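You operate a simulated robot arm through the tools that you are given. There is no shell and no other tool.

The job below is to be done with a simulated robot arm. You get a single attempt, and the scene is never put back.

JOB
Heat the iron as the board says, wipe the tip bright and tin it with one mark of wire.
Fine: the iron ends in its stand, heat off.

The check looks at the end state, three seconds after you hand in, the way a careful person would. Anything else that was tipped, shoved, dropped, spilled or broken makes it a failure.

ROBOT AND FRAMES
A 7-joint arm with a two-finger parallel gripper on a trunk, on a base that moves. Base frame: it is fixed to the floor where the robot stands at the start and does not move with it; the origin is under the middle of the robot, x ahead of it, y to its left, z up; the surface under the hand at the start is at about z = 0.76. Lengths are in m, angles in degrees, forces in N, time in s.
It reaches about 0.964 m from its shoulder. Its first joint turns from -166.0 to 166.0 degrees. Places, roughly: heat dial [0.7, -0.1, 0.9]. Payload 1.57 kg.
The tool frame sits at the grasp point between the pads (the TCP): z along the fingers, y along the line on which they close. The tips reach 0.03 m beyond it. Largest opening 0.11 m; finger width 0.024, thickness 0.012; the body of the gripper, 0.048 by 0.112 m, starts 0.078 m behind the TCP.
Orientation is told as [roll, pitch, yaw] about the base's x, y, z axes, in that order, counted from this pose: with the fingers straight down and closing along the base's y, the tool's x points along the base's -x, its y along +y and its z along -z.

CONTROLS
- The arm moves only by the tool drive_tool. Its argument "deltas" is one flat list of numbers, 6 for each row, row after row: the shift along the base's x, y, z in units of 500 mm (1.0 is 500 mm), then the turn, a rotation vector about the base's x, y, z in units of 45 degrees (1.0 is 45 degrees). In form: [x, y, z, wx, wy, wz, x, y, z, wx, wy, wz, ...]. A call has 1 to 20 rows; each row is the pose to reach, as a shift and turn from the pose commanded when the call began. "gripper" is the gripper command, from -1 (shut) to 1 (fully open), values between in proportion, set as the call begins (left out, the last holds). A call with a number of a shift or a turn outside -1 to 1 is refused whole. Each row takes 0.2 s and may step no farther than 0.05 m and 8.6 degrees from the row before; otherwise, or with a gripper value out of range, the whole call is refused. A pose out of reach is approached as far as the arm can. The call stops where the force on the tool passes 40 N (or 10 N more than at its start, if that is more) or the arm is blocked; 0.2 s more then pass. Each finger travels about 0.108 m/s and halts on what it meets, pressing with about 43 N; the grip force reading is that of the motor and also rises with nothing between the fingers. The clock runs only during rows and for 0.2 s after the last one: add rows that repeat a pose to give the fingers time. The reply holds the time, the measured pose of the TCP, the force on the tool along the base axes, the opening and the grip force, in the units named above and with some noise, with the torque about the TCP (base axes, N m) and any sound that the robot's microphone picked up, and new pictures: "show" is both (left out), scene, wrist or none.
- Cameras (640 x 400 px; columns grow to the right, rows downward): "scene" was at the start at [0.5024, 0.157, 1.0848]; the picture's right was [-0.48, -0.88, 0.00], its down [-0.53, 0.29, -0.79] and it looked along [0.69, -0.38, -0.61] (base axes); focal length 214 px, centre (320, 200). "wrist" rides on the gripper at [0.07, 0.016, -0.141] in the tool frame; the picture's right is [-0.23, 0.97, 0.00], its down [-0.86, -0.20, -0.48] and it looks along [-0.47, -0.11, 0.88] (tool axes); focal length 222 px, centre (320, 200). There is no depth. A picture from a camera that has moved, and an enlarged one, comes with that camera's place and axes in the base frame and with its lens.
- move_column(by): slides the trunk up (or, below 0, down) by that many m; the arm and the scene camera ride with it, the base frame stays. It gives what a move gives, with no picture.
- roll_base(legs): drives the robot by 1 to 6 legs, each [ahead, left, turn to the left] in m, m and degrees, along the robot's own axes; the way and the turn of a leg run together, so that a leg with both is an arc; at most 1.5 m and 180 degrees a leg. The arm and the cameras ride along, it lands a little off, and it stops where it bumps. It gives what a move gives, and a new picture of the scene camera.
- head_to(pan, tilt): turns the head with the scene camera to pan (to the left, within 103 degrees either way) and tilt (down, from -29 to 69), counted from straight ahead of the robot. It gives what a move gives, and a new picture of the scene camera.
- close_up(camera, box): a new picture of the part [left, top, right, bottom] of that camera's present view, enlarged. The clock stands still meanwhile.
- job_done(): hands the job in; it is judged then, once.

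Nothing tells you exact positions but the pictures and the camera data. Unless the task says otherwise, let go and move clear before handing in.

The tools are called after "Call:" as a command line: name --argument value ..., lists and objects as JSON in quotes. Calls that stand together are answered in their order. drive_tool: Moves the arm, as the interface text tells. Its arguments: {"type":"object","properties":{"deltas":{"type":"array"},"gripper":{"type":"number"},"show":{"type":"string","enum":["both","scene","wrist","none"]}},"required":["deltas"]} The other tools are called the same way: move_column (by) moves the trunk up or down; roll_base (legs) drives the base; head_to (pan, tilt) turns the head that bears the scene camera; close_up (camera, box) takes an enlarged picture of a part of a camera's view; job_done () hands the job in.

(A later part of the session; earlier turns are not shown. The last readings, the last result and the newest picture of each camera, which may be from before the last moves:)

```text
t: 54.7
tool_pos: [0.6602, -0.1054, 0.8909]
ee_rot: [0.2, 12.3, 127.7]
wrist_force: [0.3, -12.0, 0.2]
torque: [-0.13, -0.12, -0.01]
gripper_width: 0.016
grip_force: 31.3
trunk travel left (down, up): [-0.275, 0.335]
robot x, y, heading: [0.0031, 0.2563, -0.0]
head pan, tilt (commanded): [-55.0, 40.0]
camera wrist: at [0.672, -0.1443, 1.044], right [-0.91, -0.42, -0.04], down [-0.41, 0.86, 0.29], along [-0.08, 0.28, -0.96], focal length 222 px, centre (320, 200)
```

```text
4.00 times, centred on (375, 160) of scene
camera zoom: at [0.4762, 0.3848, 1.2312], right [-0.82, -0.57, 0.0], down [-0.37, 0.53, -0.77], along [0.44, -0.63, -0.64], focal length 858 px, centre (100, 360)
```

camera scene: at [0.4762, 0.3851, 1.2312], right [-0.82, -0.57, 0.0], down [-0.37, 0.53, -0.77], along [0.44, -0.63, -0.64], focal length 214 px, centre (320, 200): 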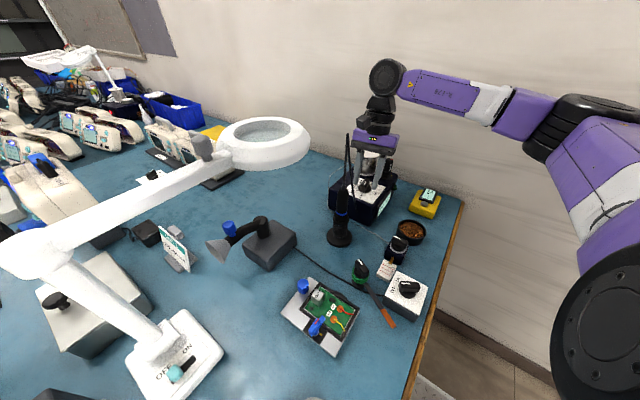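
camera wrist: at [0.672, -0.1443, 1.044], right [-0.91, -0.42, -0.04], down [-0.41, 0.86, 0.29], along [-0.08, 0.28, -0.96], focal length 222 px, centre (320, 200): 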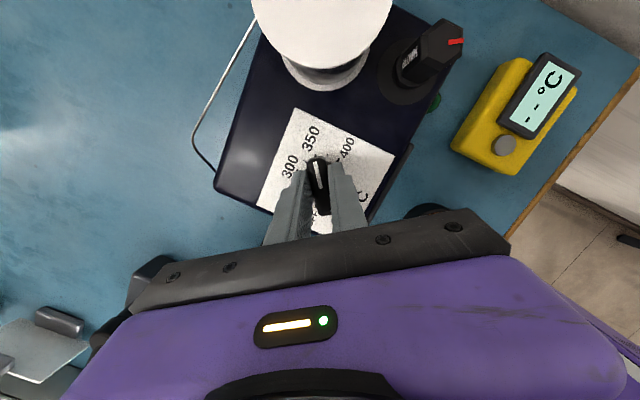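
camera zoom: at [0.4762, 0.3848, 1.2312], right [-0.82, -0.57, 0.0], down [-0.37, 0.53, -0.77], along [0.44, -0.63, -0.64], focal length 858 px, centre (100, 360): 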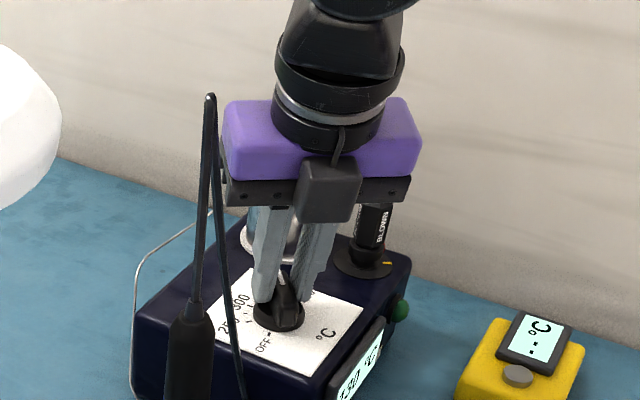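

The pointer now sits on the 350 tick the same way it sat on OFF, and the display reads about 130 °C. I'll open the fingers, rise, and check.

Call:
drive_tool --deltas '[0, 0, 0, 0, 0, 0, 0, 0, 0, 0, 0, 0]' --gripper -0.2 --show "none"

Call:
drive_tool --deltas '[0, 0, 0.06, 0, 0, 0, 0, 0, 0.14, 0, 0, 0, 0, 0, 0.22, 0, 0, 0, 0, 0, 0.3, 0, 0, 0]' --show "wrist"

Call:
close_up --camera "wrist" --box '[240, 90, 440, 240]'

Call:
close_up --camera "scene" --box '[320, 130, 430, 230]'

```text
t: 55.3
tool_pos: [0.6607, -0.1046, 0.891]
ee_rot: [0.1, 12.3, 127.8]
wrist_force: [0.7, 0.1, -0.6]
torque: [0.01, 0.0, -0.01]
gripper_width: 0.0442
grip_force: 0.0
trunk travel left (down, up): [-0.275, 0.335]
robot x, y, heading: [-0.0003, 0.2555, 0.1]
head pan, tilt (commanded): [-55.0, 40.0]
```

```text
t: 56.5
tool_pos: [0.6679, -0.0893, 1.0079]
ee_rot: [-3.9, 7.9, 128.1]
wrist_force: [-0.5, -0.3, 0.4]
torque: [0.02, -0.03, -0.02]
gripper_width: 0.044
grip_force: 0.1
trunk travel left (down, up): [-0.275, 0.335]
robot x, y, heading: [-0.0035, 0.2549, 0.1]
head pan, tilt (commanded): [-55.0, 40.0]
stopped in row 4: the arm was blocked; the commanded pose is now the measured one
camera wrist: at [0.6797, -0.1444, 1.157], right [-0.9, -0.43, -0.1], down [-0.43, 0.82, 0.37], along [-0.08, 0.37, -0.92], focal length 222 px, centre (320, 200)
```

wrist: 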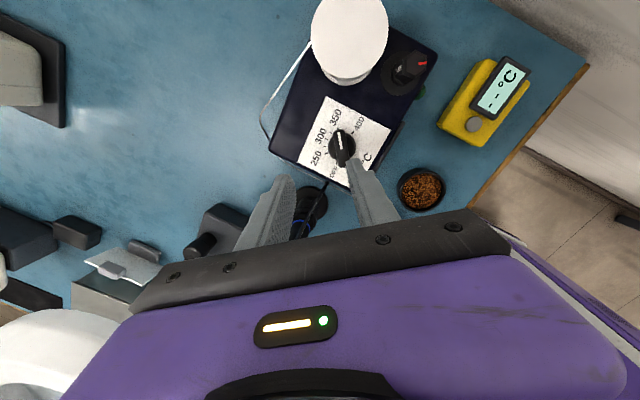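

```text
2.67 times, centred on (340, 165) of wrist
camera zoom: at [0.6797, -0.1444, 1.157], right [-0.9, -0.43, -0.1], down [-0.43, 0.82, 0.37], along [-0.08, 0.37, -0.92], focal length 592 px, centre (267, 293)
```

zoom: 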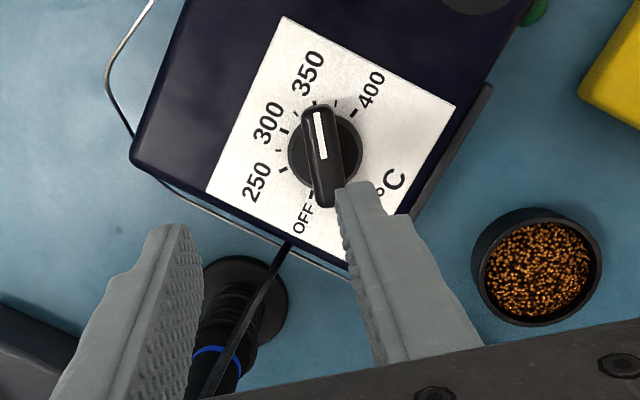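

```text
4.00 times, centred on (375, 180) of scene
camera zoom: at [0.4762, 0.3851, 1.2312], right [-0.82, -0.57, 0.0], down [-0.37, 0.53, -0.77], along [0.44, -0.63, -0.64], focal length 858 px, centre (100, 280)
```

zoom: 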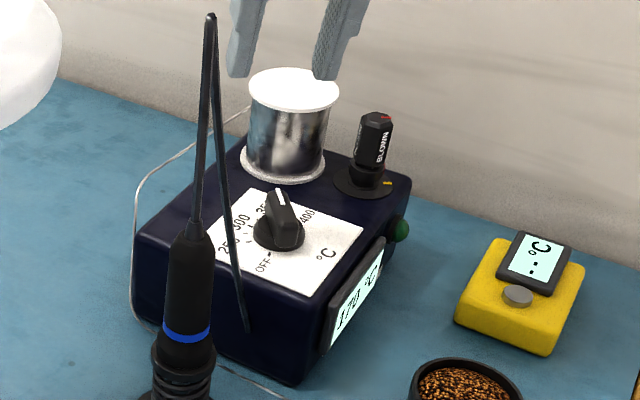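

The dial is on 350 and the display shows 170 °C and rising. While it heats I'll feed the wire: remove the lean and move to hover over the feeder at about (0.505, 0.02).

Call:
drive_tool --deltas '[-0.06, 0, 0, 0.028, 0.059, 0, -0.12, 0, 0, 0.056, 0.118, 0, -0.18, 0, 0, 0.085, 0.176, 0, -0.24, 0, 0, 0.085, 0.176, 0]' --show "none"

Call:
drive_tool --deltas '[-0.02, 0.03, 0, 0, 0, 0.17, -0.04, 0.06, 0, 0, 0, 0.34, -0.06, 0.09, 0, 0, 0, 0.51, -0.08, 0.12, 0, 0, 0, 0.68, -0.08, 0.15, 0, 0, 0, 0.85, -0.08, 0.18, 0, 0, 0, 1.0]' --show "both"

```text
t: 57.5
tool_pos: [0.5565, -0.0787, 0.9911]
ee_rot: [-2.7, -1.9, 129.8]
wrist_force: [0.6, -0.9, 0.1]
torque: [-0.01, 0.0, -0.03]
gripper_width: 0.0437
grip_force: 0.0
trunk travel left (down, up): [-0.275, 0.335]
robot x, y, heading: [-0.0027, 0.2562, -0.0]
head pan, tilt (commanded): [-55.0, 40.0]
```

```text
t: 58.9
tool_pos: [0.5099, -0.0015, 1.0122]
ee_rot: [0.2, 0.1, 173.4]
wrist_force: [-0.2, -0.4, 0.2]
torque: [-0.04, -0.01, 0.01]
gripper_width: 0.0436
grip_force: 0.1
trunk travel left (down, up): [-0.275, 0.335]
robot x, y, heading: [0.0, 0.2535, 0.0]
head pan, tilt (commanded): [-55.0, 40.0]
camera scene: at [0.4762, 0.385, 1.2312], right [-0.82, -0.57, 0.0], down [-0.37, 0.53, -0.77], along [0.44, -0.63, -0.64], focal length 214 px, centre (320, 200)
camera wrist: at [0.576, -0.0237, 1.1538], right [-0.34, -0.94, 0.0], down [-0.83, 0.3, 0.48], along [-0.45, 0.16, -0.88], focal length 222 px, centre (320, 200)
```

scene: 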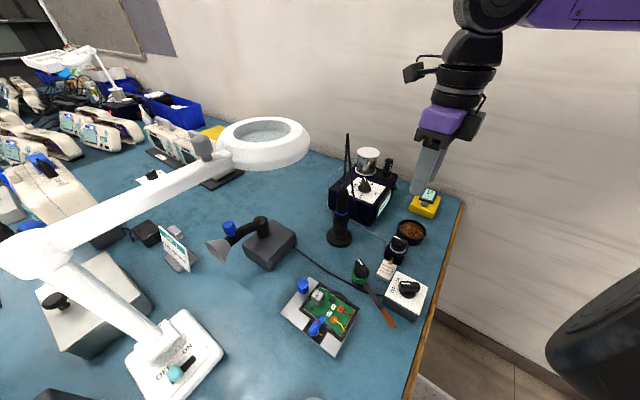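
wrist: 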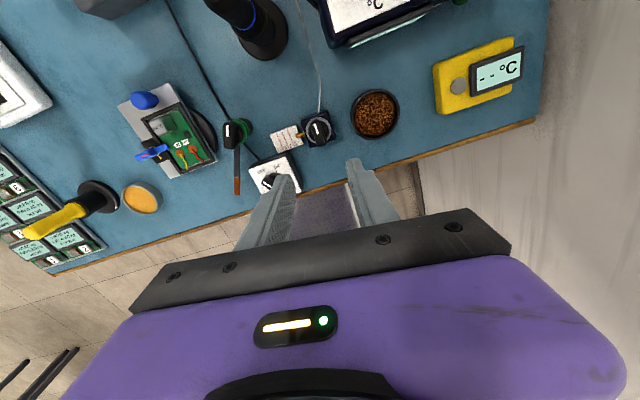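

Now I'll zoom into the feeder from here to find its knob axis and bar direction.

Call:
close_up --camera "wrist" --box '[240, 90, 400, 190]'

Call:
close_up --camera "scene" --box '[360, 220, 440, 280]'

Call:
close_up --camera "scene" --box '[320, 150, 430, 220]'

```text
4.00 times, centred on (320, 140) of wrist
camera zoom: at [0.576, -0.0237, 1.1538], right [-0.34, -0.94, 0.0], down [-0.83, 0.3, 0.48], along [-0.45, 0.16, -0.88], focal length 888 px, centre (320, 440)
```

zoom: 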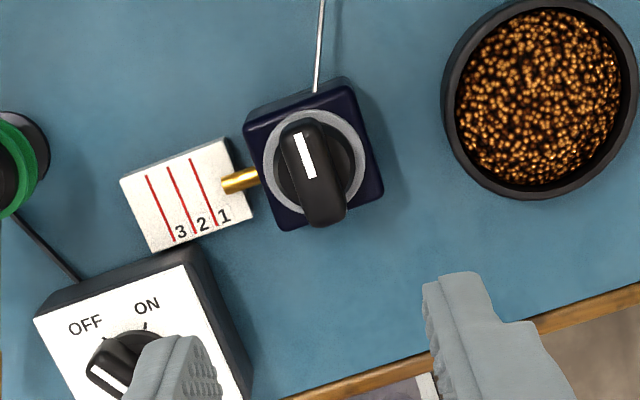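

```text
6.67 times, centred on (400, 250) of scene
camera zoom: at [0.4762, 0.385, 1.2312], right [-0.82, -0.57, 0.0], down [-0.37, 0.53, -0.77], along [0.44, -0.63, -0.64], focal length 1430 px, centre (-213, -133)
```

zoom: 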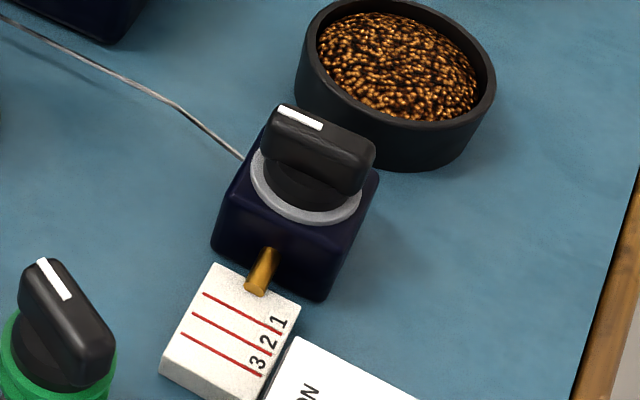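

```text
5.71 times, centred on (375, 185) of scene
camera zoom: at [0.4762, 0.385, 1.2312], right [-0.82, -0.57, 0.0], down [-0.37, 0.53, -0.77], along [0.44, -0.63, -0.64], focal length 1226 px, centre (6, 286)
```

zoom: 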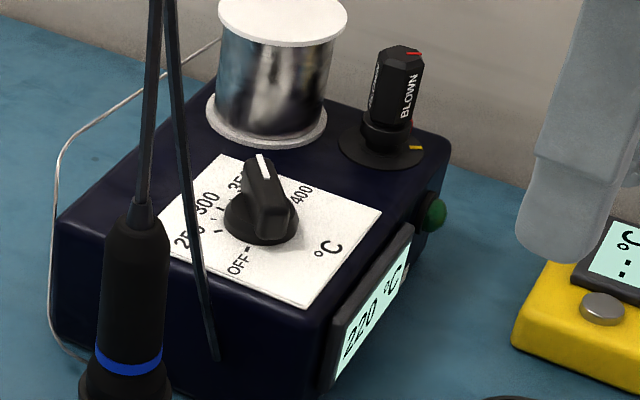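

The feeder knob axis comes out at (0.5085, 0.003), ring z≈0.80, top z≈0.828, and its bar lies along x. The hand is already suitably turned, so I'll descend over it.

Call:
drive_tool --deltas '[-0.003, 0.009, -0.06, 0, 0, 0, -0.003, 0.009, -0.14, 0, 0, 0, -0.003, 0.009, -0.22, 0, 0, 0, -0.003, 0.009, -0.24, 0, 0, 0]' --show "wrist"

Call:
close_up --camera "wrist" --box '[220, 70, 420, 210]'

Call:
close_up --camera "scene" --box '[360, 180, 460, 280]'

```text
t: 59.9
tool_pos: [0.5076, 0.0049, 0.8873]
ee_rot: [0.0, 0.2, 173.3]
wrist_force: [0.3, 0.4, 0.0]
torque: [0.01, 0.03, 0.0]
gripper_width: 0.0439
grip_force: 0.0
trunk travel left (down, up): [-0.275, 0.335]
robot x, y, heading: [0.0035, 0.2613, -0.1]
head pan, tilt (commanded): [-55.0, 40.0]
camera wrist: at [0.5755, -0.0179, 1.0298], right [-0.34, -0.94, 0.0], down [-0.83, 0.3, 0.48], along [-0.45, 0.16, -0.88], focal length 222 px, centre (320, 200)
```

wrist: 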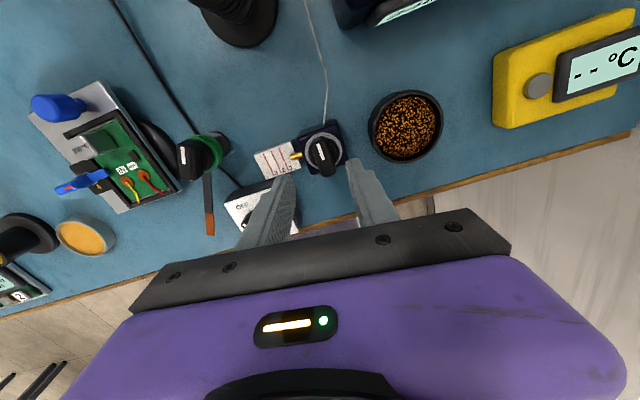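

```text
2.86 times, centred on (320, 140) of wrist
camera zoom: at [0.5755, -0.0179, 1.0298], right [-0.34, -0.94, 0.0], down [-0.83, 0.3, 0.48], along [-0.45, 0.16, -0.88], focal length 635 px, centre (320, 371)
```

zoom: 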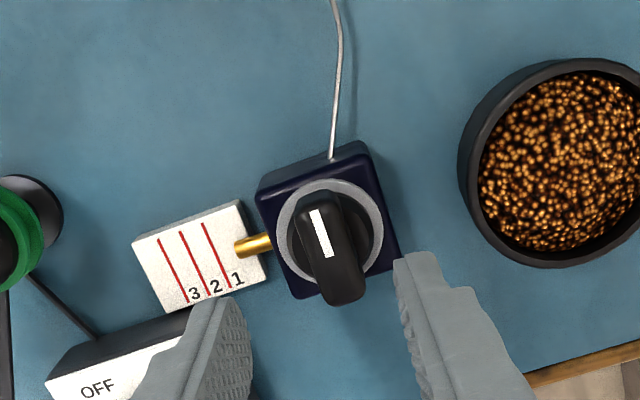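

```text
4.00 times, centred on (410, 230) of scene
camera zoom: at [0.4762, 0.3852, 1.2312], right [-0.82, -0.57, 0.0], down [-0.37, 0.53, -0.77], along [0.44, -0.63, -0.64], focal length 858 px, centre (-40, 80)
```

zoom: 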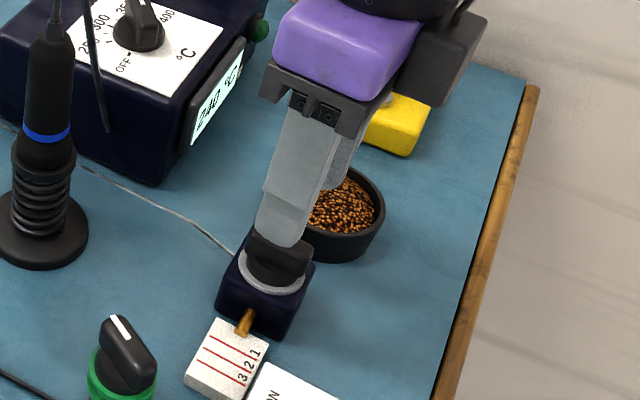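

The nearer view confirms the axis at (0.508, 0.0025). I'll trim the yaw 3°, go down to z = 0.841 and close on the bar.

Call:
drive_tool --deltas '[0.001, -0.004, -0.03, 0, 0, 0.07, 0.001, -0.004, -0.06, 0, 0, 0.07, 0.001, -0.004, -0.092, 0, 0, 0.07, 0.001, -0.004, -0.092, 0, 0, 0.07]' --show "none"

Call:
close_up --camera "wrist" --box '[220, 70, 420, 210]'

Call:
close_up --camera "scene" --box '[360, 200, 440, 280]'

```text
t: 60.9
tool_pos: [0.5088, 0.0024, 0.8442]
ee_rot: [-0.1, 0.1, 176.4]
wrist_force: [0.3, -0.7, 0.3]
torque: [0.03, 0.01, 0.02]
gripper_width: 0.0438
grip_force: 0.1
trunk travel left (down, up): [-0.275, 0.335]
robot x, y, heading: [-0.0016, 0.253, -0.1]
head pan, tilt (commanded): [-55.0, 40.0]
```

```text
2.86 times, centred on (320, 140) of wrist
camera zoom: at [0.5774, -0.0172, 0.9854], right [-0.29, -0.96, 0.0], down [-0.84, 0.25, 0.48], along [-0.46, 0.14, -0.88], focal length 635 px, centre (320, 371)
```

zoom: 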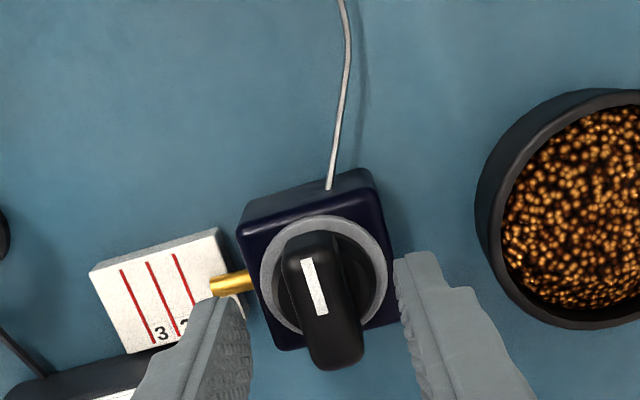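

```text
5.00 times, centred on (400, 240) of scene
camera zoom: at [0.4762, 0.3851, 1.2312], right [-0.82, -0.57, 0.0], down [-0.37, 0.53, -0.77], along [0.44, -0.63, -0.64], focal length 1072 px, centre (-80, 0)
```

zoom: 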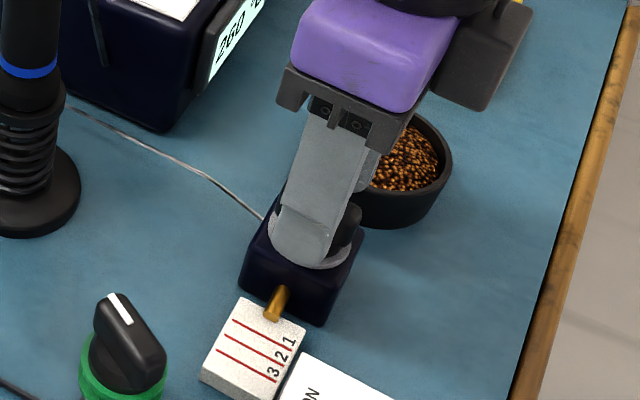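

Call:
drive_tool --deltas '[0, 0, -0.006, 0, 0, 0, 0, 0, -0.006, 0, 0, 0]' --show "none"

Call:
drive_tool --deltas '[0, 0, 0, 0, 0, 0, 0, 0, 0, 0, 0, 0]' --gripper -1 --show "none"

Call:
close_up --camera "wrist" --box '[220, 70, 420, 210]'

```text
t: 61.5
tool_pos: [0.5074, 0.0019, 0.8404]
ee_rot: [0.0, 0.0, 176.6]
wrist_force: [0.9, 0.1, 0.9]
torque: [-0.01, -0.03, 0.0]
gripper_width: 0.044
grip_force: 0.0
trunk travel left (down, up): [-0.275, 0.335]
robot x, y, heading: [0.0003, 0.2538, -0.0]
head pan, tilt (commanded): [-55.0, 40.0]
```

```text
t: 62.1
tool_pos: [0.5073, 0.0011, 0.8417]
ee_rot: [0.1, 0.0, 176.5]
wrist_force: [-2.6, -11.3, -1.8]
torque: [-0.14, 0.47, 0.0]
gripper_width: 0.0159
grip_force: 31.1
trunk travel left (down, up): [-0.275, 0.335]
robot x, y, heading: [0.0001, 0.2557, -0.3]
head pan, tilt (commanded): [-55.0, 40.0]
```

```text
2.86 times, centred on (320, 140) of wrist
camera zoom: at [0.5769, -0.0185, 0.9826], right [-0.29, -0.96, 0.0], down [-0.84, 0.25, 0.48], along [-0.46, 0.14, -0.88], focal length 635 px, centre (320, 371)
```

zoom: 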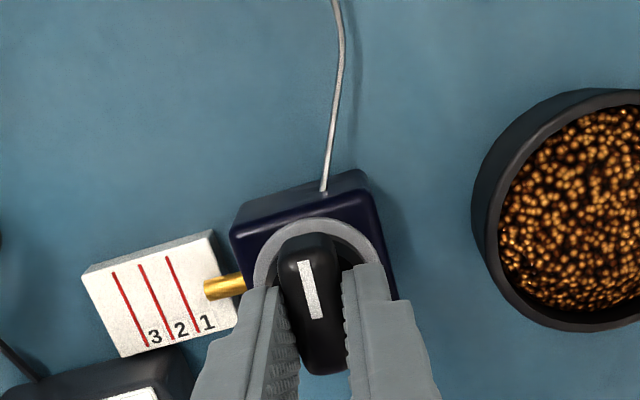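

The bar is gripped with about 11 N of side load, so I'll shift 1 mm to relieve it and try a small clockwise turn, watching the nozzle.

Call:
drive_tool --deltas '[0, -0.002, 0, 0, 0, 0, 0, -0.002, 0, 0, 0, -0.15, 0, -0.002, 0, 0, 0, -0.3, 0, -0.002, 0, 0, 0, -0.45]' --show "none"

Call:
close_up --camera "wrist" --box '[220, 70, 420, 210]'

Call:
close_up --camera "scene" --box '[360, 220, 420, 280]'

```text
t: 63.1
tool_pos: [0.5082, 0.0006, 0.8412]
ee_rot: [-0.1, 0.2, 156.3]
wrist_force: [2.9, -1.3, 1.8]
torque: [0.28, 0.75, 0.01]
gripper_width: 0.0162
grip_force: 32.0
trunk travel left (down, up): [-0.275, 0.335]
robot x, y, heading: [0.0001, 0.2551, 0.2]
head pan, tilt (commanded): [-55.0, 40.0]
```

```text
2.86 times, centred on (320, 140) of wrist
camera zoom: at [0.5654, -0.0408, 0.9827], right [-0.6, -0.8, 0.0], down [-0.7, 0.53, 0.48], along [-0.38, 0.29, -0.88], focal length 635 px, centre (320, 371)
```

zoom: 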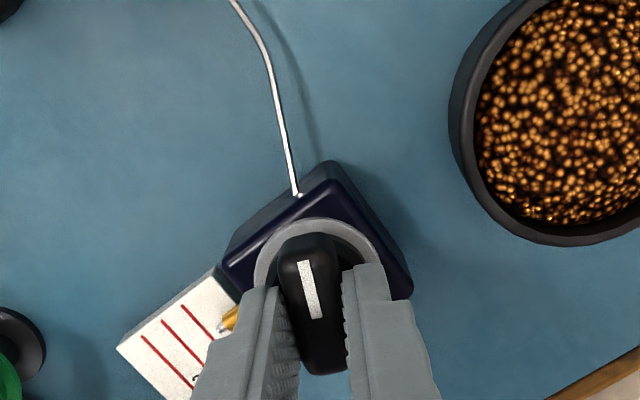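

```text
6.67 times, centred on (390, 250) of scene
camera zoom: at [0.4763, 0.3852, 1.2312], right [-0.82, -0.57, 0.0], down [-0.37, 0.53, -0.77], along [0.44, -0.63, -0.64], focal length 1430 px, centre (-147, -133)
```

zoom: 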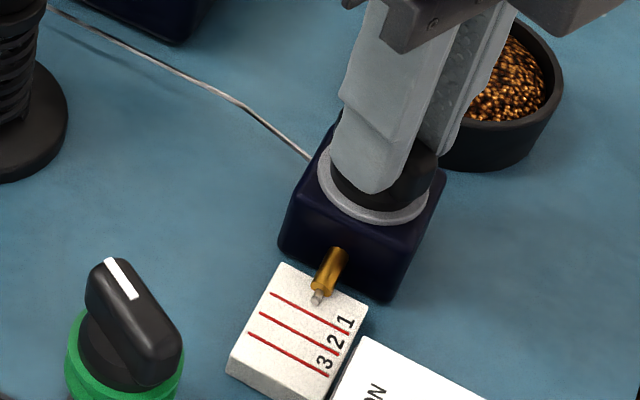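

Clockwise feeds: a bit of wire has come out toward mark 1. I'll look closer before going on.

Call:
close_up --camera "scene" --box '[380, 255, 400, 275]'

Call:
close_up --camera "wrist" --box '[255, 140, 315, 200]'

```text
16.00 times, centred on (390, 265) of scene
camera zoom: at [0.4763, 0.3852, 1.2312], right [-0.82, -0.57, 0.0], down [-0.37, 0.53, -0.77], along [0.44, -0.63, -0.64], focal length 3432 px, centre (-800, -840)
```

zoom: 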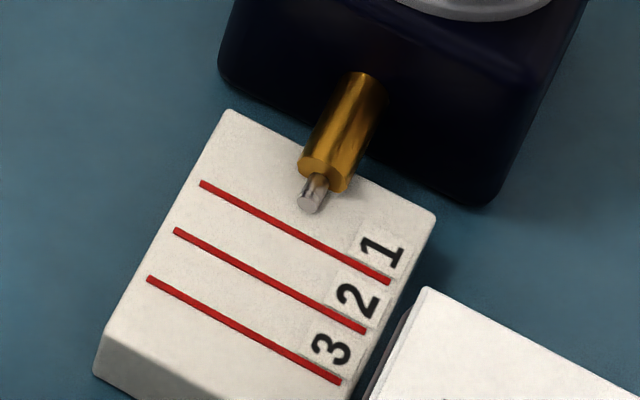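

```text
6.67 times, centred on (285, 170) of wrist
camera zoom: at [0.5654, -0.0408, 0.9827], right [-0.6, -0.8, 0.0], down [-0.7, 0.53, 0.48], along [-0.38, 0.29, -0.88], focal length 1481 px, centre (553, 400)
```

zoom: 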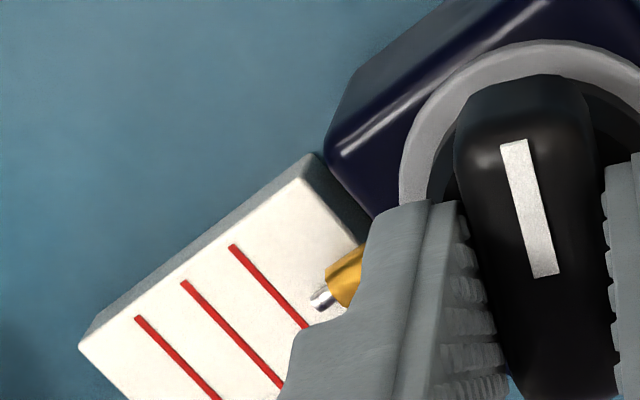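

The wire tip is at y≈0.0462 and mark 1 is at y≈0.051 (marks 10 mm apart, mouth ≈0.041), so about 5 mm more is needed. I'll turn another 15° and measure again.

Call:
drive_tool --deltas '[0, 0, 0, 0, 0, -0.17, 0, 0, 0, 0, 0, -0.333, 0, 0, 0, 0, 0, -0.333]' --show "none"

Call:
close_up --camera "scene" --box '[380, 255, 400, 275]'

Call:
close_up --camera "scene" --box '[350, 170, 410, 220]'

```text
t: 63.9
tool_pos: [0.5082, 0.0009, 0.841]
ee_rot: [-0.4, 0.1, 141.4]
wrist_force: [9.3, 13.8, 3.1]
torque: [-0.24, -0.65, 0.02]
gripper_width: 0.0159
grip_force: 31.5
trunk travel left (down, up): [-0.275, 0.335]
robot x, y, heading: [0.0039, 0.2541, -0.1]
head pan, tilt (commanded): [-55.0, 40.0]
```

```text
16.00 times, centred on (390, 265) of scene
camera zoom: at [0.4764, 0.3857, 1.2312], right [-0.82, -0.57, 0.0], down [-0.37, 0.53, -0.77], along [0.44, -0.63, -0.64], focal length 3432 px, centre (-800, -840)
```

zoom: 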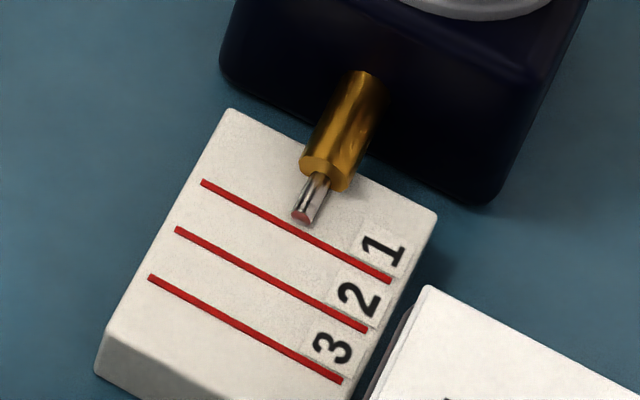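

```text
8.00 times, centred on (380, 195) of scene
camera zoom: at [0.4764, 0.3857, 1.2312], right [-0.82, -0.57, 0.0], down [-0.37, 0.53, -0.77], along [0.44, -0.63, -0.64], focal length 1716 px, centre (-160, 240)
```

zoom: 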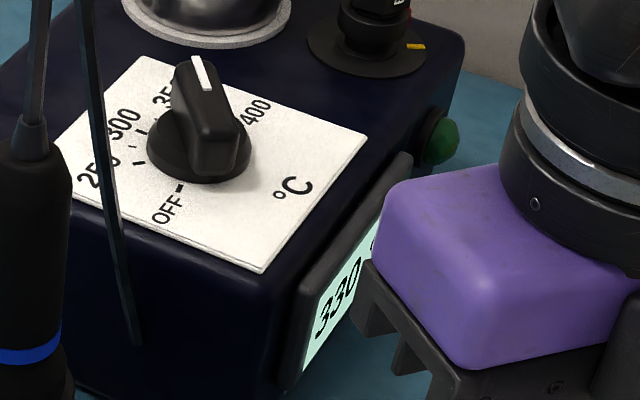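

The display reads 330 °C and the wire end is close to mark 1. I'll use the wrist view to remove parallax.

Call:
close_up --camera "wrist" --box '[230, 150, 320, 240]'

Call:
head_to --pan -78 --tilt 50

```text
4.44 times, centred on (275, 195) of wrist
camera zoom: at [0.5525, -0.0536, 0.9826], right [-0.79, -0.62, 0.0], down [-0.54, 0.69, 0.48], along [-0.29, 0.38, -0.88], focal length 987 px, centre (520, 222)
```

zoom: 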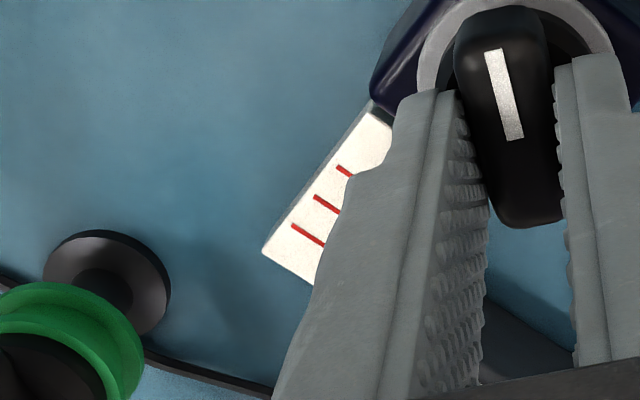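

```text
t: 64.8
tool_pos: [0.5075, 0.0014, 0.8416]
ee_rot: [-0.3, 0.1, 141.3]
wrist_force: [14.8, 22.8, 8.8]
torque: [0.39, -0.05, 0.09]
gripper_width: 0.016
grip_force: 31.3
trunk travel left (down, up): [-0.275, 0.335]
robot x, y, heading: [-0.0003, 0.2574, 0.2]
head pan, tilt (commanded): [-78.0, 50.0]
camera scene: at [0.4437, 0.3801, 1.217], right [-0.98, -0.21, 0.0], down [-0.16, 0.75, -0.64], along [0.13, -0.63, -0.77], focal length 214 px, centre (320, 200)
```

scene: 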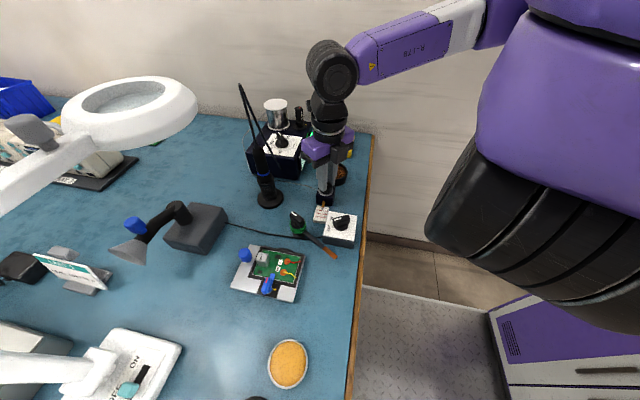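

The side load is growing while I hold, so I'll release the knob and rise a little, then measure the wire with clear views.

Call:
drive_tool --deltas '[0, 0, 0, 0, 0, 0, 0, 0, 0, 0, 0, 0]' --gripper -0.2 --show "none"

Call:
drive_tool --deltas '[0, 0, 0.06, 0, 0, 0, 0, 0, 0.14, 0, 0, 0, 0, 0, 0.2, 0, 0, 0]' --show "wrist"

Call:
close_up --camera "wrist" --box '[270, 100, 330, 140]'

Call:
close_up --camera "scene" --box '[305, 195, 345, 225]'

```text
t: 65.4
tool_pos: [0.5061, -0.0003, 0.8401]
ee_rot: [0.1, 0.1, 141.2]
wrist_force: [-0.5, 0.0, -0.2]
torque: [0.03, -0.01, -0.01]
gripper_width: 0.0441
grip_force: 0.0
trunk travel left (down, up): [-0.275, 0.335]
robot x, y, heading: [0.0052, 0.2561, -0.0]
head pan, tilt (commanded): [-78.0, 50.0]
```

```text
t: 66.2
tool_pos: [0.5104, 0.0057, 0.9404]
ee_rot: [-0.9, -0.4, 141.7]
wrist_force: [0.3, -0.1, 0.2]
torque: [-0.02, -0.02, 0.0]
gripper_width: 0.0441
grip_force: 0.0
trunk travel left (down, up): [-0.275, 0.335]
robot x, y, heading: [0.0018, 0.259, 0.1]
head pan, tilt (commanded): [-78.0, 50.0]
camera wrist: at [0.5551, -0.0521, 1.0806], right [-0.78, -0.62, -0.01], down [-0.55, 0.68, 0.49], along [-0.29, 0.39, -0.87], focal length 222 px, centre (320, 200)
```

wrist: 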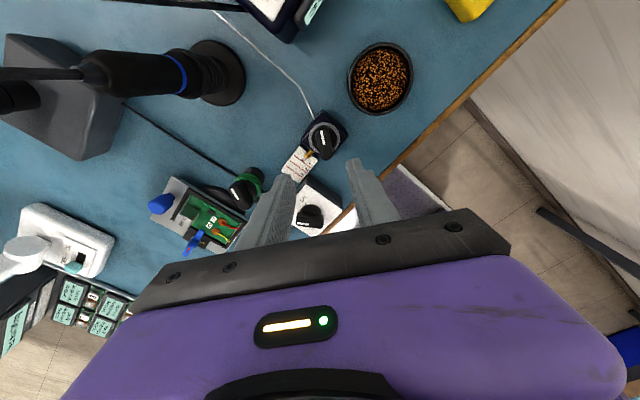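

```text
10.00 times, centred on (300, 120) of wrist
camera zoom: at [0.5551, -0.0521, 1.0806], right [-0.78, -0.62, -0.01], down [-0.55, 0.68, 0.49], along [-0.29, 0.39, -0.87], focal length 2221 px, centre (520, 1000)
```

zoom: 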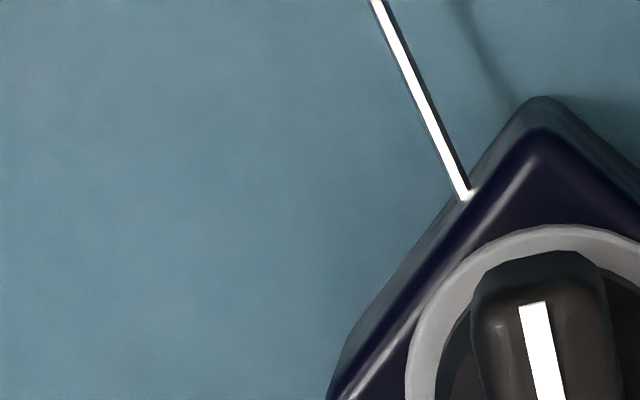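

```text
13.33 times, centred on (325, 210) of scene
camera zoom: at [0.4434, 0.3794, 1.2169], right [-0.98, -0.21, 0.0], down [-0.16, 0.75, -0.64], along [0.13, -0.63, -0.77], focal length 2860 px, centre (253, 67)
```

zoom: 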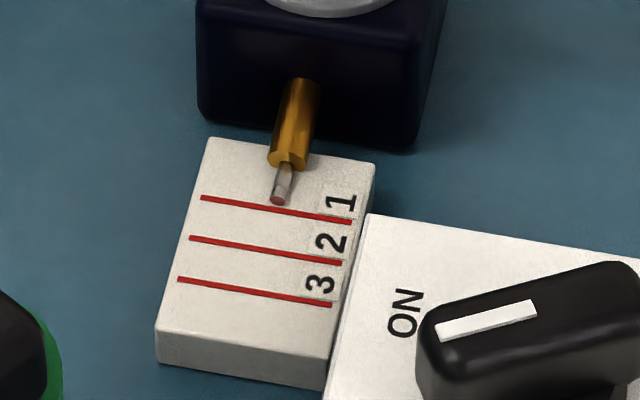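

Call:
close_up --camera "wrist" --box '[280, 135, 330, 190]'

Call:
close_up --camera "scene" --box '[313, 202, 333, 217]'

```text
7.27 times, centred on (305, 162) of wrist
camera zoom: at [0.5551, -0.0521, 1.0806], right [-0.78, -0.62, -0.01], down [-0.55, 0.68, 0.49], along [-0.29, 0.39, -0.87], focal length 1615 px, centre (429, 473)
```

zoom: 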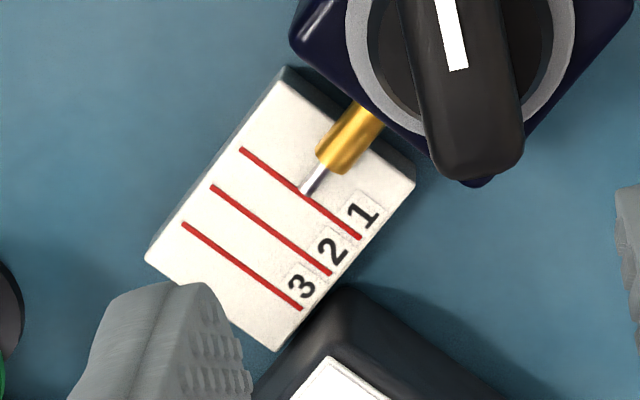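

```text
16.00 times, centred on (323, 210) of scene
camera zoom: at [0.4434, 0.3794, 1.2169], right [-0.98, -0.21, 0.0], down [-0.16, 0.75, -0.64], along [0.13, -0.63, -0.77], focal length 3432 px, centre (272, 48)
```

zoom: 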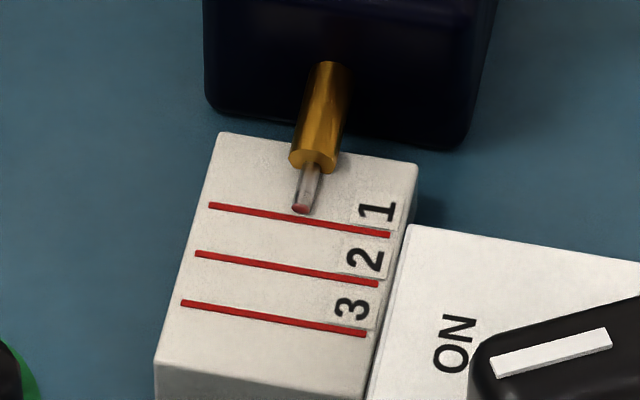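

The wire tip is still about 1.5 mm short of mark 1, and the feed works out at about 0.22 mm per degree. I'll re-grip with a slightly better centring and turn about 8° more.

Call:
drive_tool --deltas '[0.003, 0.005, -0.06, 0, 0, 0, 0.0036, 0.0054, -0.14, 0, 0, 0, 0.0036, 0.0054, -0.2, 0, 0, 0, 0.0036, 0.0054, -0.2, 0, 0, 0]' --show "none"

Call:
close_up --camera "wrist" --box '[220, 70, 420, 210]'

```text
t: 67.2
tool_pos: [0.51, 0.0041, 0.8415]
ee_rot: [0.0, 0.1, 141.2]
wrist_force: [0.2, -0.4, -0.2]
torque: [0.0, 0.0, 0.02]
gripper_width: 0.0439
grip_force: 0.1
trunk travel left (down, up): [-0.275, 0.335]
robot x, y, heading: [0.0014, 0.2559, -0.3]
head pan, tilt (commanded): [-78.0, 50.0]
```

```text
2.86 times, centred on (320, 140) of wrist
camera zoom: at [0.5555, -0.05, 0.9838], right [-0.79, -0.62, 0.0], down [-0.54, 0.69, 0.48], along [-0.29, 0.38, -0.88], focal length 635 px, centre (320, 371)
```

zoom: 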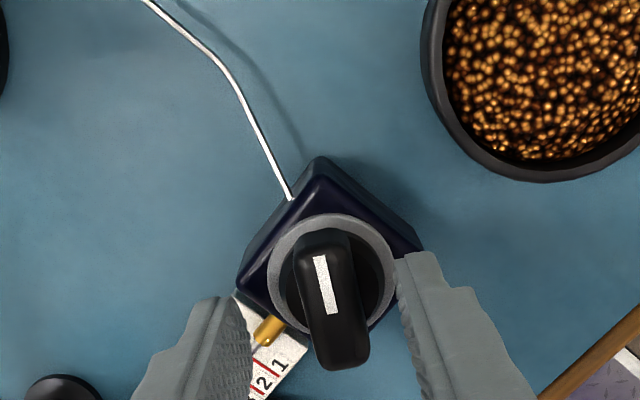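

Call:
drive_tool --deltas '[0, 0, 0, 0, 0, 0, 0, 0, 0, 0, 0, 0]' --gripper -1 --show "none"

Call:
drive_tool --deltas '[0, 0, 0, 0, 0, -0.09, 0, 0, 0, 0, 0, -0.18, 0, 0, 0, 0, 0, -0.18]' --show "none"

Call:
close_up --camera "scene" --box '[313, 202, 333, 217]'

```text
t: 67.8
tool_pos: [0.5079, 0.0015, 0.8422]
ee_rot: [0.4, 0.0, 141.0]
wrist_force: [-21.2, -24.7, -2.7]
torque: [-0.52, 0.0, -0.05]
gripper_width: 0.0156
grip_force: 30.8
trunk travel left (down, up): [-0.275, 0.335]
robot x, y, heading: [-0.0012, 0.2539, 0.1]
head pan, tilt (commanded): [-78.0, 50.0]
```

```text
t: 68.6
tool_pos: [0.5077, 0.0023, 0.843]
ee_rot: [0.3, 0.1, 133.0]
wrist_force: [-18.7, -34.9, 12.4]
torque: [-0.01, 0.68, -0.08]
gripper_width: 0.0155
grip_force: 31.4
trunk travel left (down, up): [-0.275, 0.335]
robot x, y, heading: [0.0024, 0.2585, -0.4]
head pan, tilt (commanded): [-78.0, 50.0]
```

```text
16.00 times, centred on (323, 210) of scene
camera zoom: at [0.4429, 0.3785, 1.2175], right [-0.98, -0.21, 0.0], down [-0.16, 0.75, -0.64], along [0.13, -0.63, -0.77], focal length 3432 px, centre (272, 48)
```

zoom: 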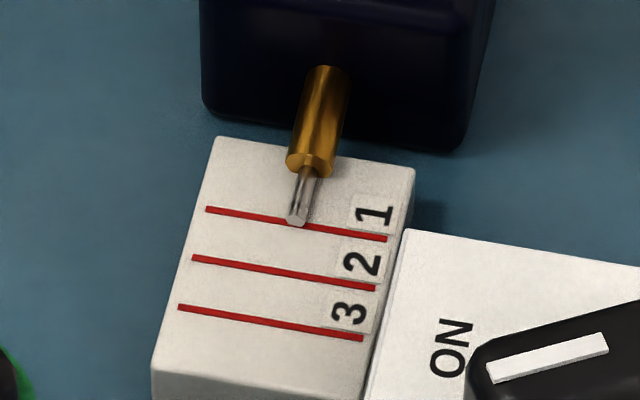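

The tip now nearly reaches mark 1, perhaps 0.5 mm short. I'll relieve the side load and add about 3°.

Call:
drive_tool --deltas '[-0.003, -0.004, -0.001, 0, 0, 0, -0.003, -0.005, -0.001, 0, 0, -0.065, -0.003, -0.005, -0.001, 0, 0, -0.065]' --show "none"

Call:
close_up --camera "scene" --box '[313, 202, 333, 217]'

```text
t: 69.4
tool_pos: [0.5089, 0.0014, 0.8411]
ee_rot: [-0.2, 0.1, 130.2]
wrist_force: [-7.5, -11.4, 29.8]
torque: [-0.64, 0.51, -0.03]
gripper_width: 0.0162
grip_force: 31.4
trunk travel left (down, up): [-0.275, 0.335]
robot x, y, heading: [0.0031, 0.2537, 0.1]
head pan, tilt (commanded): [-78.0, 50.0]
```

```text
16.00 times, centred on (323, 210) of scene
camera zoom: at [0.443, 0.3796, 1.2174], right [-0.98, -0.21, 0.0], down [-0.16, 0.75, -0.64], along [0.13, -0.63, -0.77], focal length 3432 px, centre (272, 48)
```

zoom: 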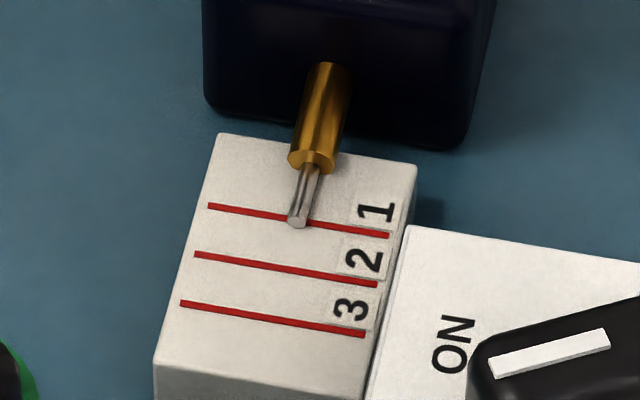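

The tip is at mark 1 in this view. I'll release and check from above.

Call:
drive_tool --deltas '[0, 0, 0, 0, 0, 0, 0, 0, 0, 0, 0, 0]' --gripper -0.2 --show "none"

Call:
drive_tool --deltas '[0, 0, 0.06, 0, 0, 0, 0, 0, 0.14, 0, 0, 0, 0, 0, 0.2, 0, 0, 0]' --show "none"

Call:
close_up --camera "wrist" --box '[280, 130, 350, 200]'

Call:
close_up --camera "scene" --box '[313, 202, 333, 217]'

```text
t: 70.0
tool_pos: [0.5078, 0.0017, 0.8405]
ee_rot: [-0.1, 0.0, 130.3]
wrist_force: [0.3, -0.1, 1.3]
torque: [0.03, 0.04, -0.02]
gripper_width: 0.0443
grip_force: 0.1
trunk travel left (down, up): [-0.275, 0.335]
robot x, y, heading: [-0.0001, 0.2556, 0.0]
head pan, tilt (commanded): [-78.0, 50.0]
```

```text
t: 70.8
tool_pos: [0.5174, 0.0177, 0.9278]
ee_rot: [-4.1, -2.1, 131.8]
wrist_force: [0.0, -0.1, 0.6]
torque: [0.02, -0.02, 0.01]
gripper_width: 0.0441
grip_force: 0.0
trunk travel left (down, up): [-0.275, 0.335]
robot x, y, heading: [0.0036, 0.2552, -0.2]
head pan, tilt (commanded): [-78.0, 50.0]
```

```text
5.71 times, centred on (315, 165) of wrist
camera zoom: at [0.5501, -0.0536, 1.0644], right [-0.88, -0.48, -0.06], down [-0.43, 0.73, 0.52], along [-0.2, 0.49, -0.85], focal length 1269 px, centre (349, 400)
```

zoom: 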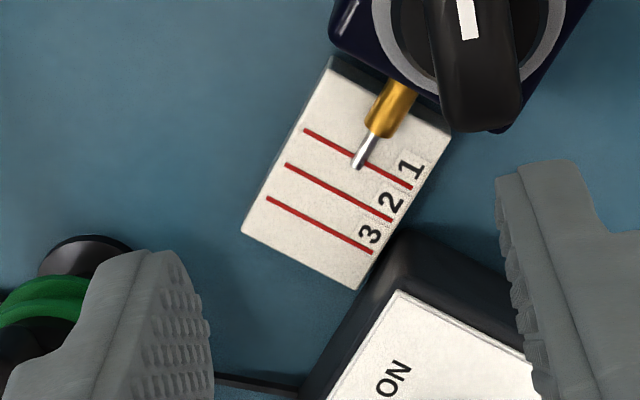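

```text
16.00 times, centred on (323, 210) of scene
camera zoom: at [0.4435, 0.3794, 1.2169], right [-0.98, -0.21, 0.0], down [-0.16, 0.75, -0.64], along [0.13, -0.63, -0.77], focal length 3432 px, centre (272, 48)
```

zoom: 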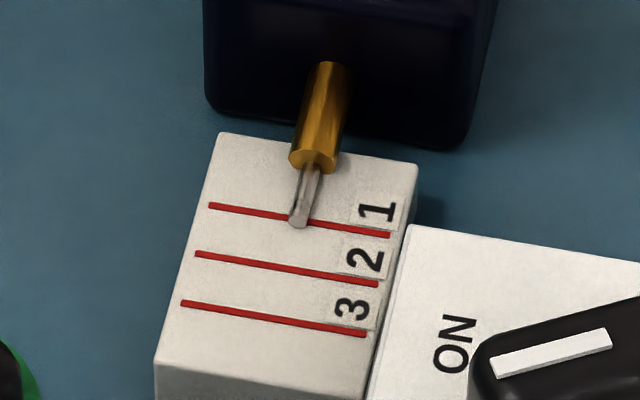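

From above the tip seems a little past mark 1, perhaps 1 mm. I'll place the wrist camera vertically over the wire tip to measure without parallax.

Call:
drive_tool --deltas '[-0.015, 0.06, -0.02, 0, 0, 0, -0.03, 0.12, -0.02, 0, 0, 0, -0.045, 0.18, -0.02, 0, 0, 0, -0.062, 0.242, -0.02, 0, 0, 0, -0.062, 0.242, -0.02, 0, 0, 0]' --show "wrist"

Call:
close_up --camera "wrist" --box '[300, 60, 340, 90]'

```text
t: 71.7
tool_pos: [0.5145, 0.0906, 0.93]
ee_rot: [-7.5, -3.4, 129.6]
wrist_force: [0.1, 0.4, -0.8]
torque: [0.01, 0.0, 0.0]
gripper_width: 0.044
grip_force: 0.0
out of reach, approached as far as the arm can: row 2, 3, 4
trunk travel left (down, up): [-0.275, 0.335]
robot x, y, heading: [-0.0017, 0.2581, -0.2]
head pan, tilt (commanded): [-78.0, 50.0]
stopped in row 4: the arm was blocked; the commanded pose is now the measured one
camera wrist: at [0.5383, 0.0087, 1.064], right [-0.89, -0.43, -0.11], down [-0.42, 0.72, 0.55], along [-0.16, 0.54, -0.83], focal length 222 px, centre (320, 200)
```

wrist: 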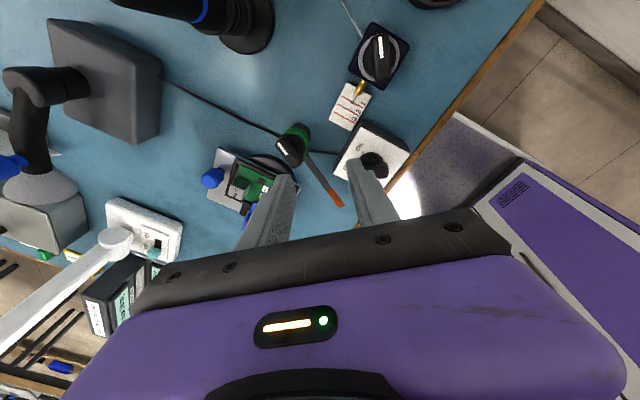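

```text
13.33 times, centred on (320, 75) of wrist
camera zoom: at [0.5383, 0.0087, 1.064], right [-0.89, -0.43, -0.11], down [-0.42, 0.72, 0.55], along [-0.16, 0.54, -0.83], focal length 2962 px, centre (320, 1867)
```

zoom: 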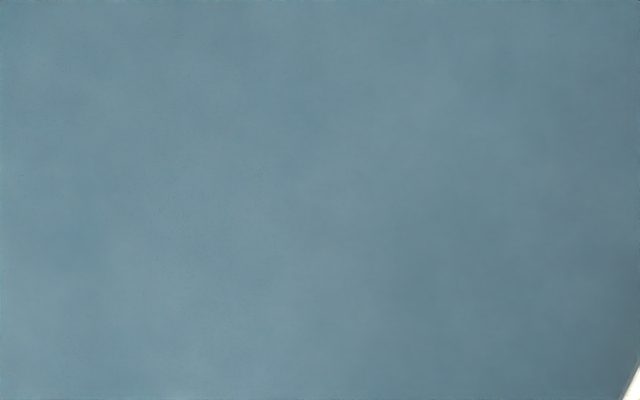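

Call:
close_up --camera "wrist" --box '[335, 80, 375, 110]'

Call:
close_up --camera "scene" --box '[230, 110, 330, 180]'

```text
13.33 times, centred on (355, 95) of wrist
camera zoom: at [0.5383, 0.0087, 1.064], right [-0.89, -0.43, -0.11], down [-0.42, 0.72, 0.55], along [-0.16, 0.54, -0.83], focal length 2962 px, centre (-147, 1600)
```

zoom: 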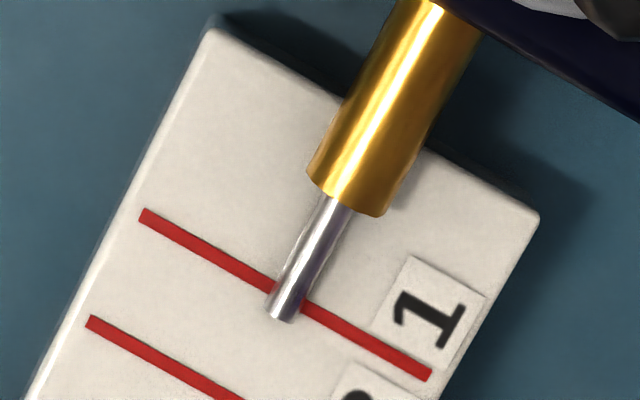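

```text
5.71 times, centred on (280, 145) of scene
camera zoom: at [0.4434, 0.3794, 1.2171], right [-0.98, -0.21, 0.0], down [-0.16, 0.75, -0.64], along [0.13, -0.63, -0.77], focal length 1226 px, centre (549, 514)
```

zoom: 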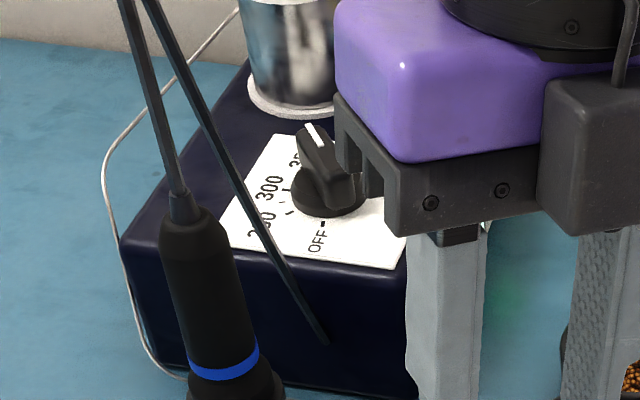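

Seen almost vertically, the tip is about 1.3 mm past mark 1 (11.3 mm out instead of 10). The arm also keeps folding against itself this close in, so I'll back the base off 0.15 m for better posture, then trim the wire back a few degrees.

Call:
roll_base --legs '[[-0.15, 0, 0]]'

```text
t: 73.0
tool_pos: [0.3646, 0.0873, 0.9301]
ee_rot: [-7.5, -3.4, 129.1]
wrist_force: [-0.2, 0.0, 0.4]
torque: [-0.02, -0.02, -0.03]
gripper_width: 0.0438
grip_force: 0.0
trunk travel left (down, up): [-0.275, 0.335]
robot x, y, heading: [-0.1483, 0.2548, -0.3]
head pan, tilt (commanded): [-78.0, 50.0]
camera scene: at [0.2948, 0.3778, 1.2171], right [-0.98, -0.2, 0.0], down [-0.16, 0.75, -0.64], along [0.13, -0.63, -0.77], focal length 214 px, centre (320, 200)
```

scene: 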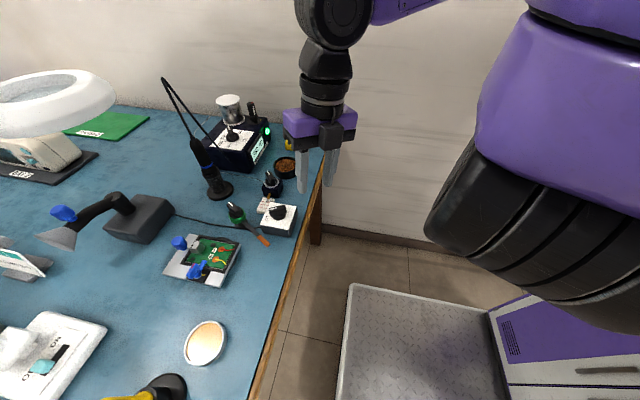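

The station's green lamp now looks lit. I'll turn the head back to the work area and read the display.

Call:
head_to --pan -50 --tilt 40

Call:
close_up --camera "scene" --box '[330, 100, 470, 190]'

```text
t: 74.0
tool_pos: [0.3654, 0.0879, 0.9299]
ee_rot: [-7.5, -3.5, 129.2]
wrist_force: [1.0, 0.1, -0.4]
torque: [-0.03, -0.01, -0.02]
gripper_width: 0.0438
grip_force: 0.2
trunk travel left (down, up): [-0.275, 0.335]
robot x, y, heading: [-0.149, 0.2612, -0.1]
head pan, tilt (commanded): [-50.0, 40.0]
camera scene: at [0.3335, 0.3878, 1.2312], right [-0.77, -0.64, 0.0], down [-0.41, 0.49, -0.77], along [0.49, -0.59, -0.64], focal length 214 px, centre (320, 200)
```

scene: 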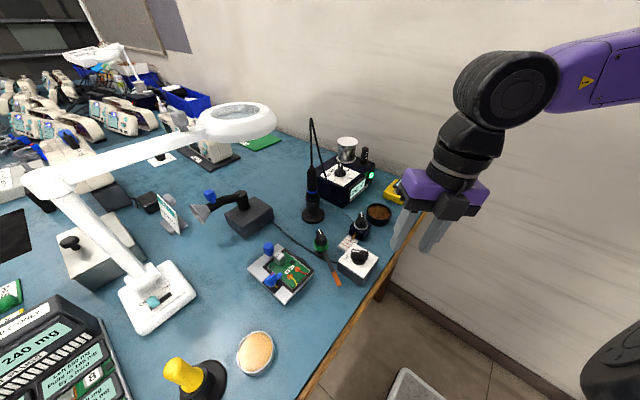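

```text
4.44 times, centred on (400, 145) of scene
camera zoom: at [0.3335, 0.3878, 1.2312], right [-0.77, -0.64, 0.0], down [-0.41, 0.49, -0.77], along [0.49, -0.59, -0.64], focal length 953 px, centre (-36, 444)
```

zoom: 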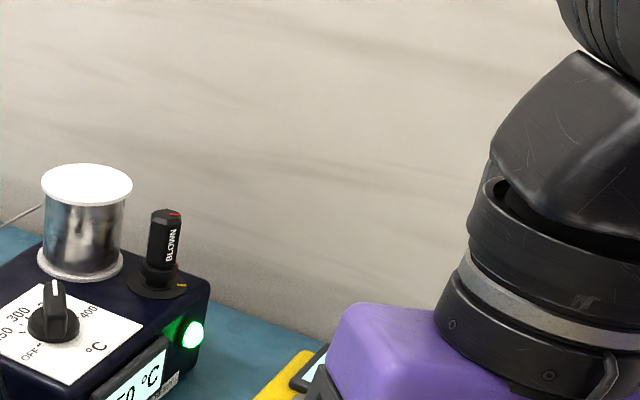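

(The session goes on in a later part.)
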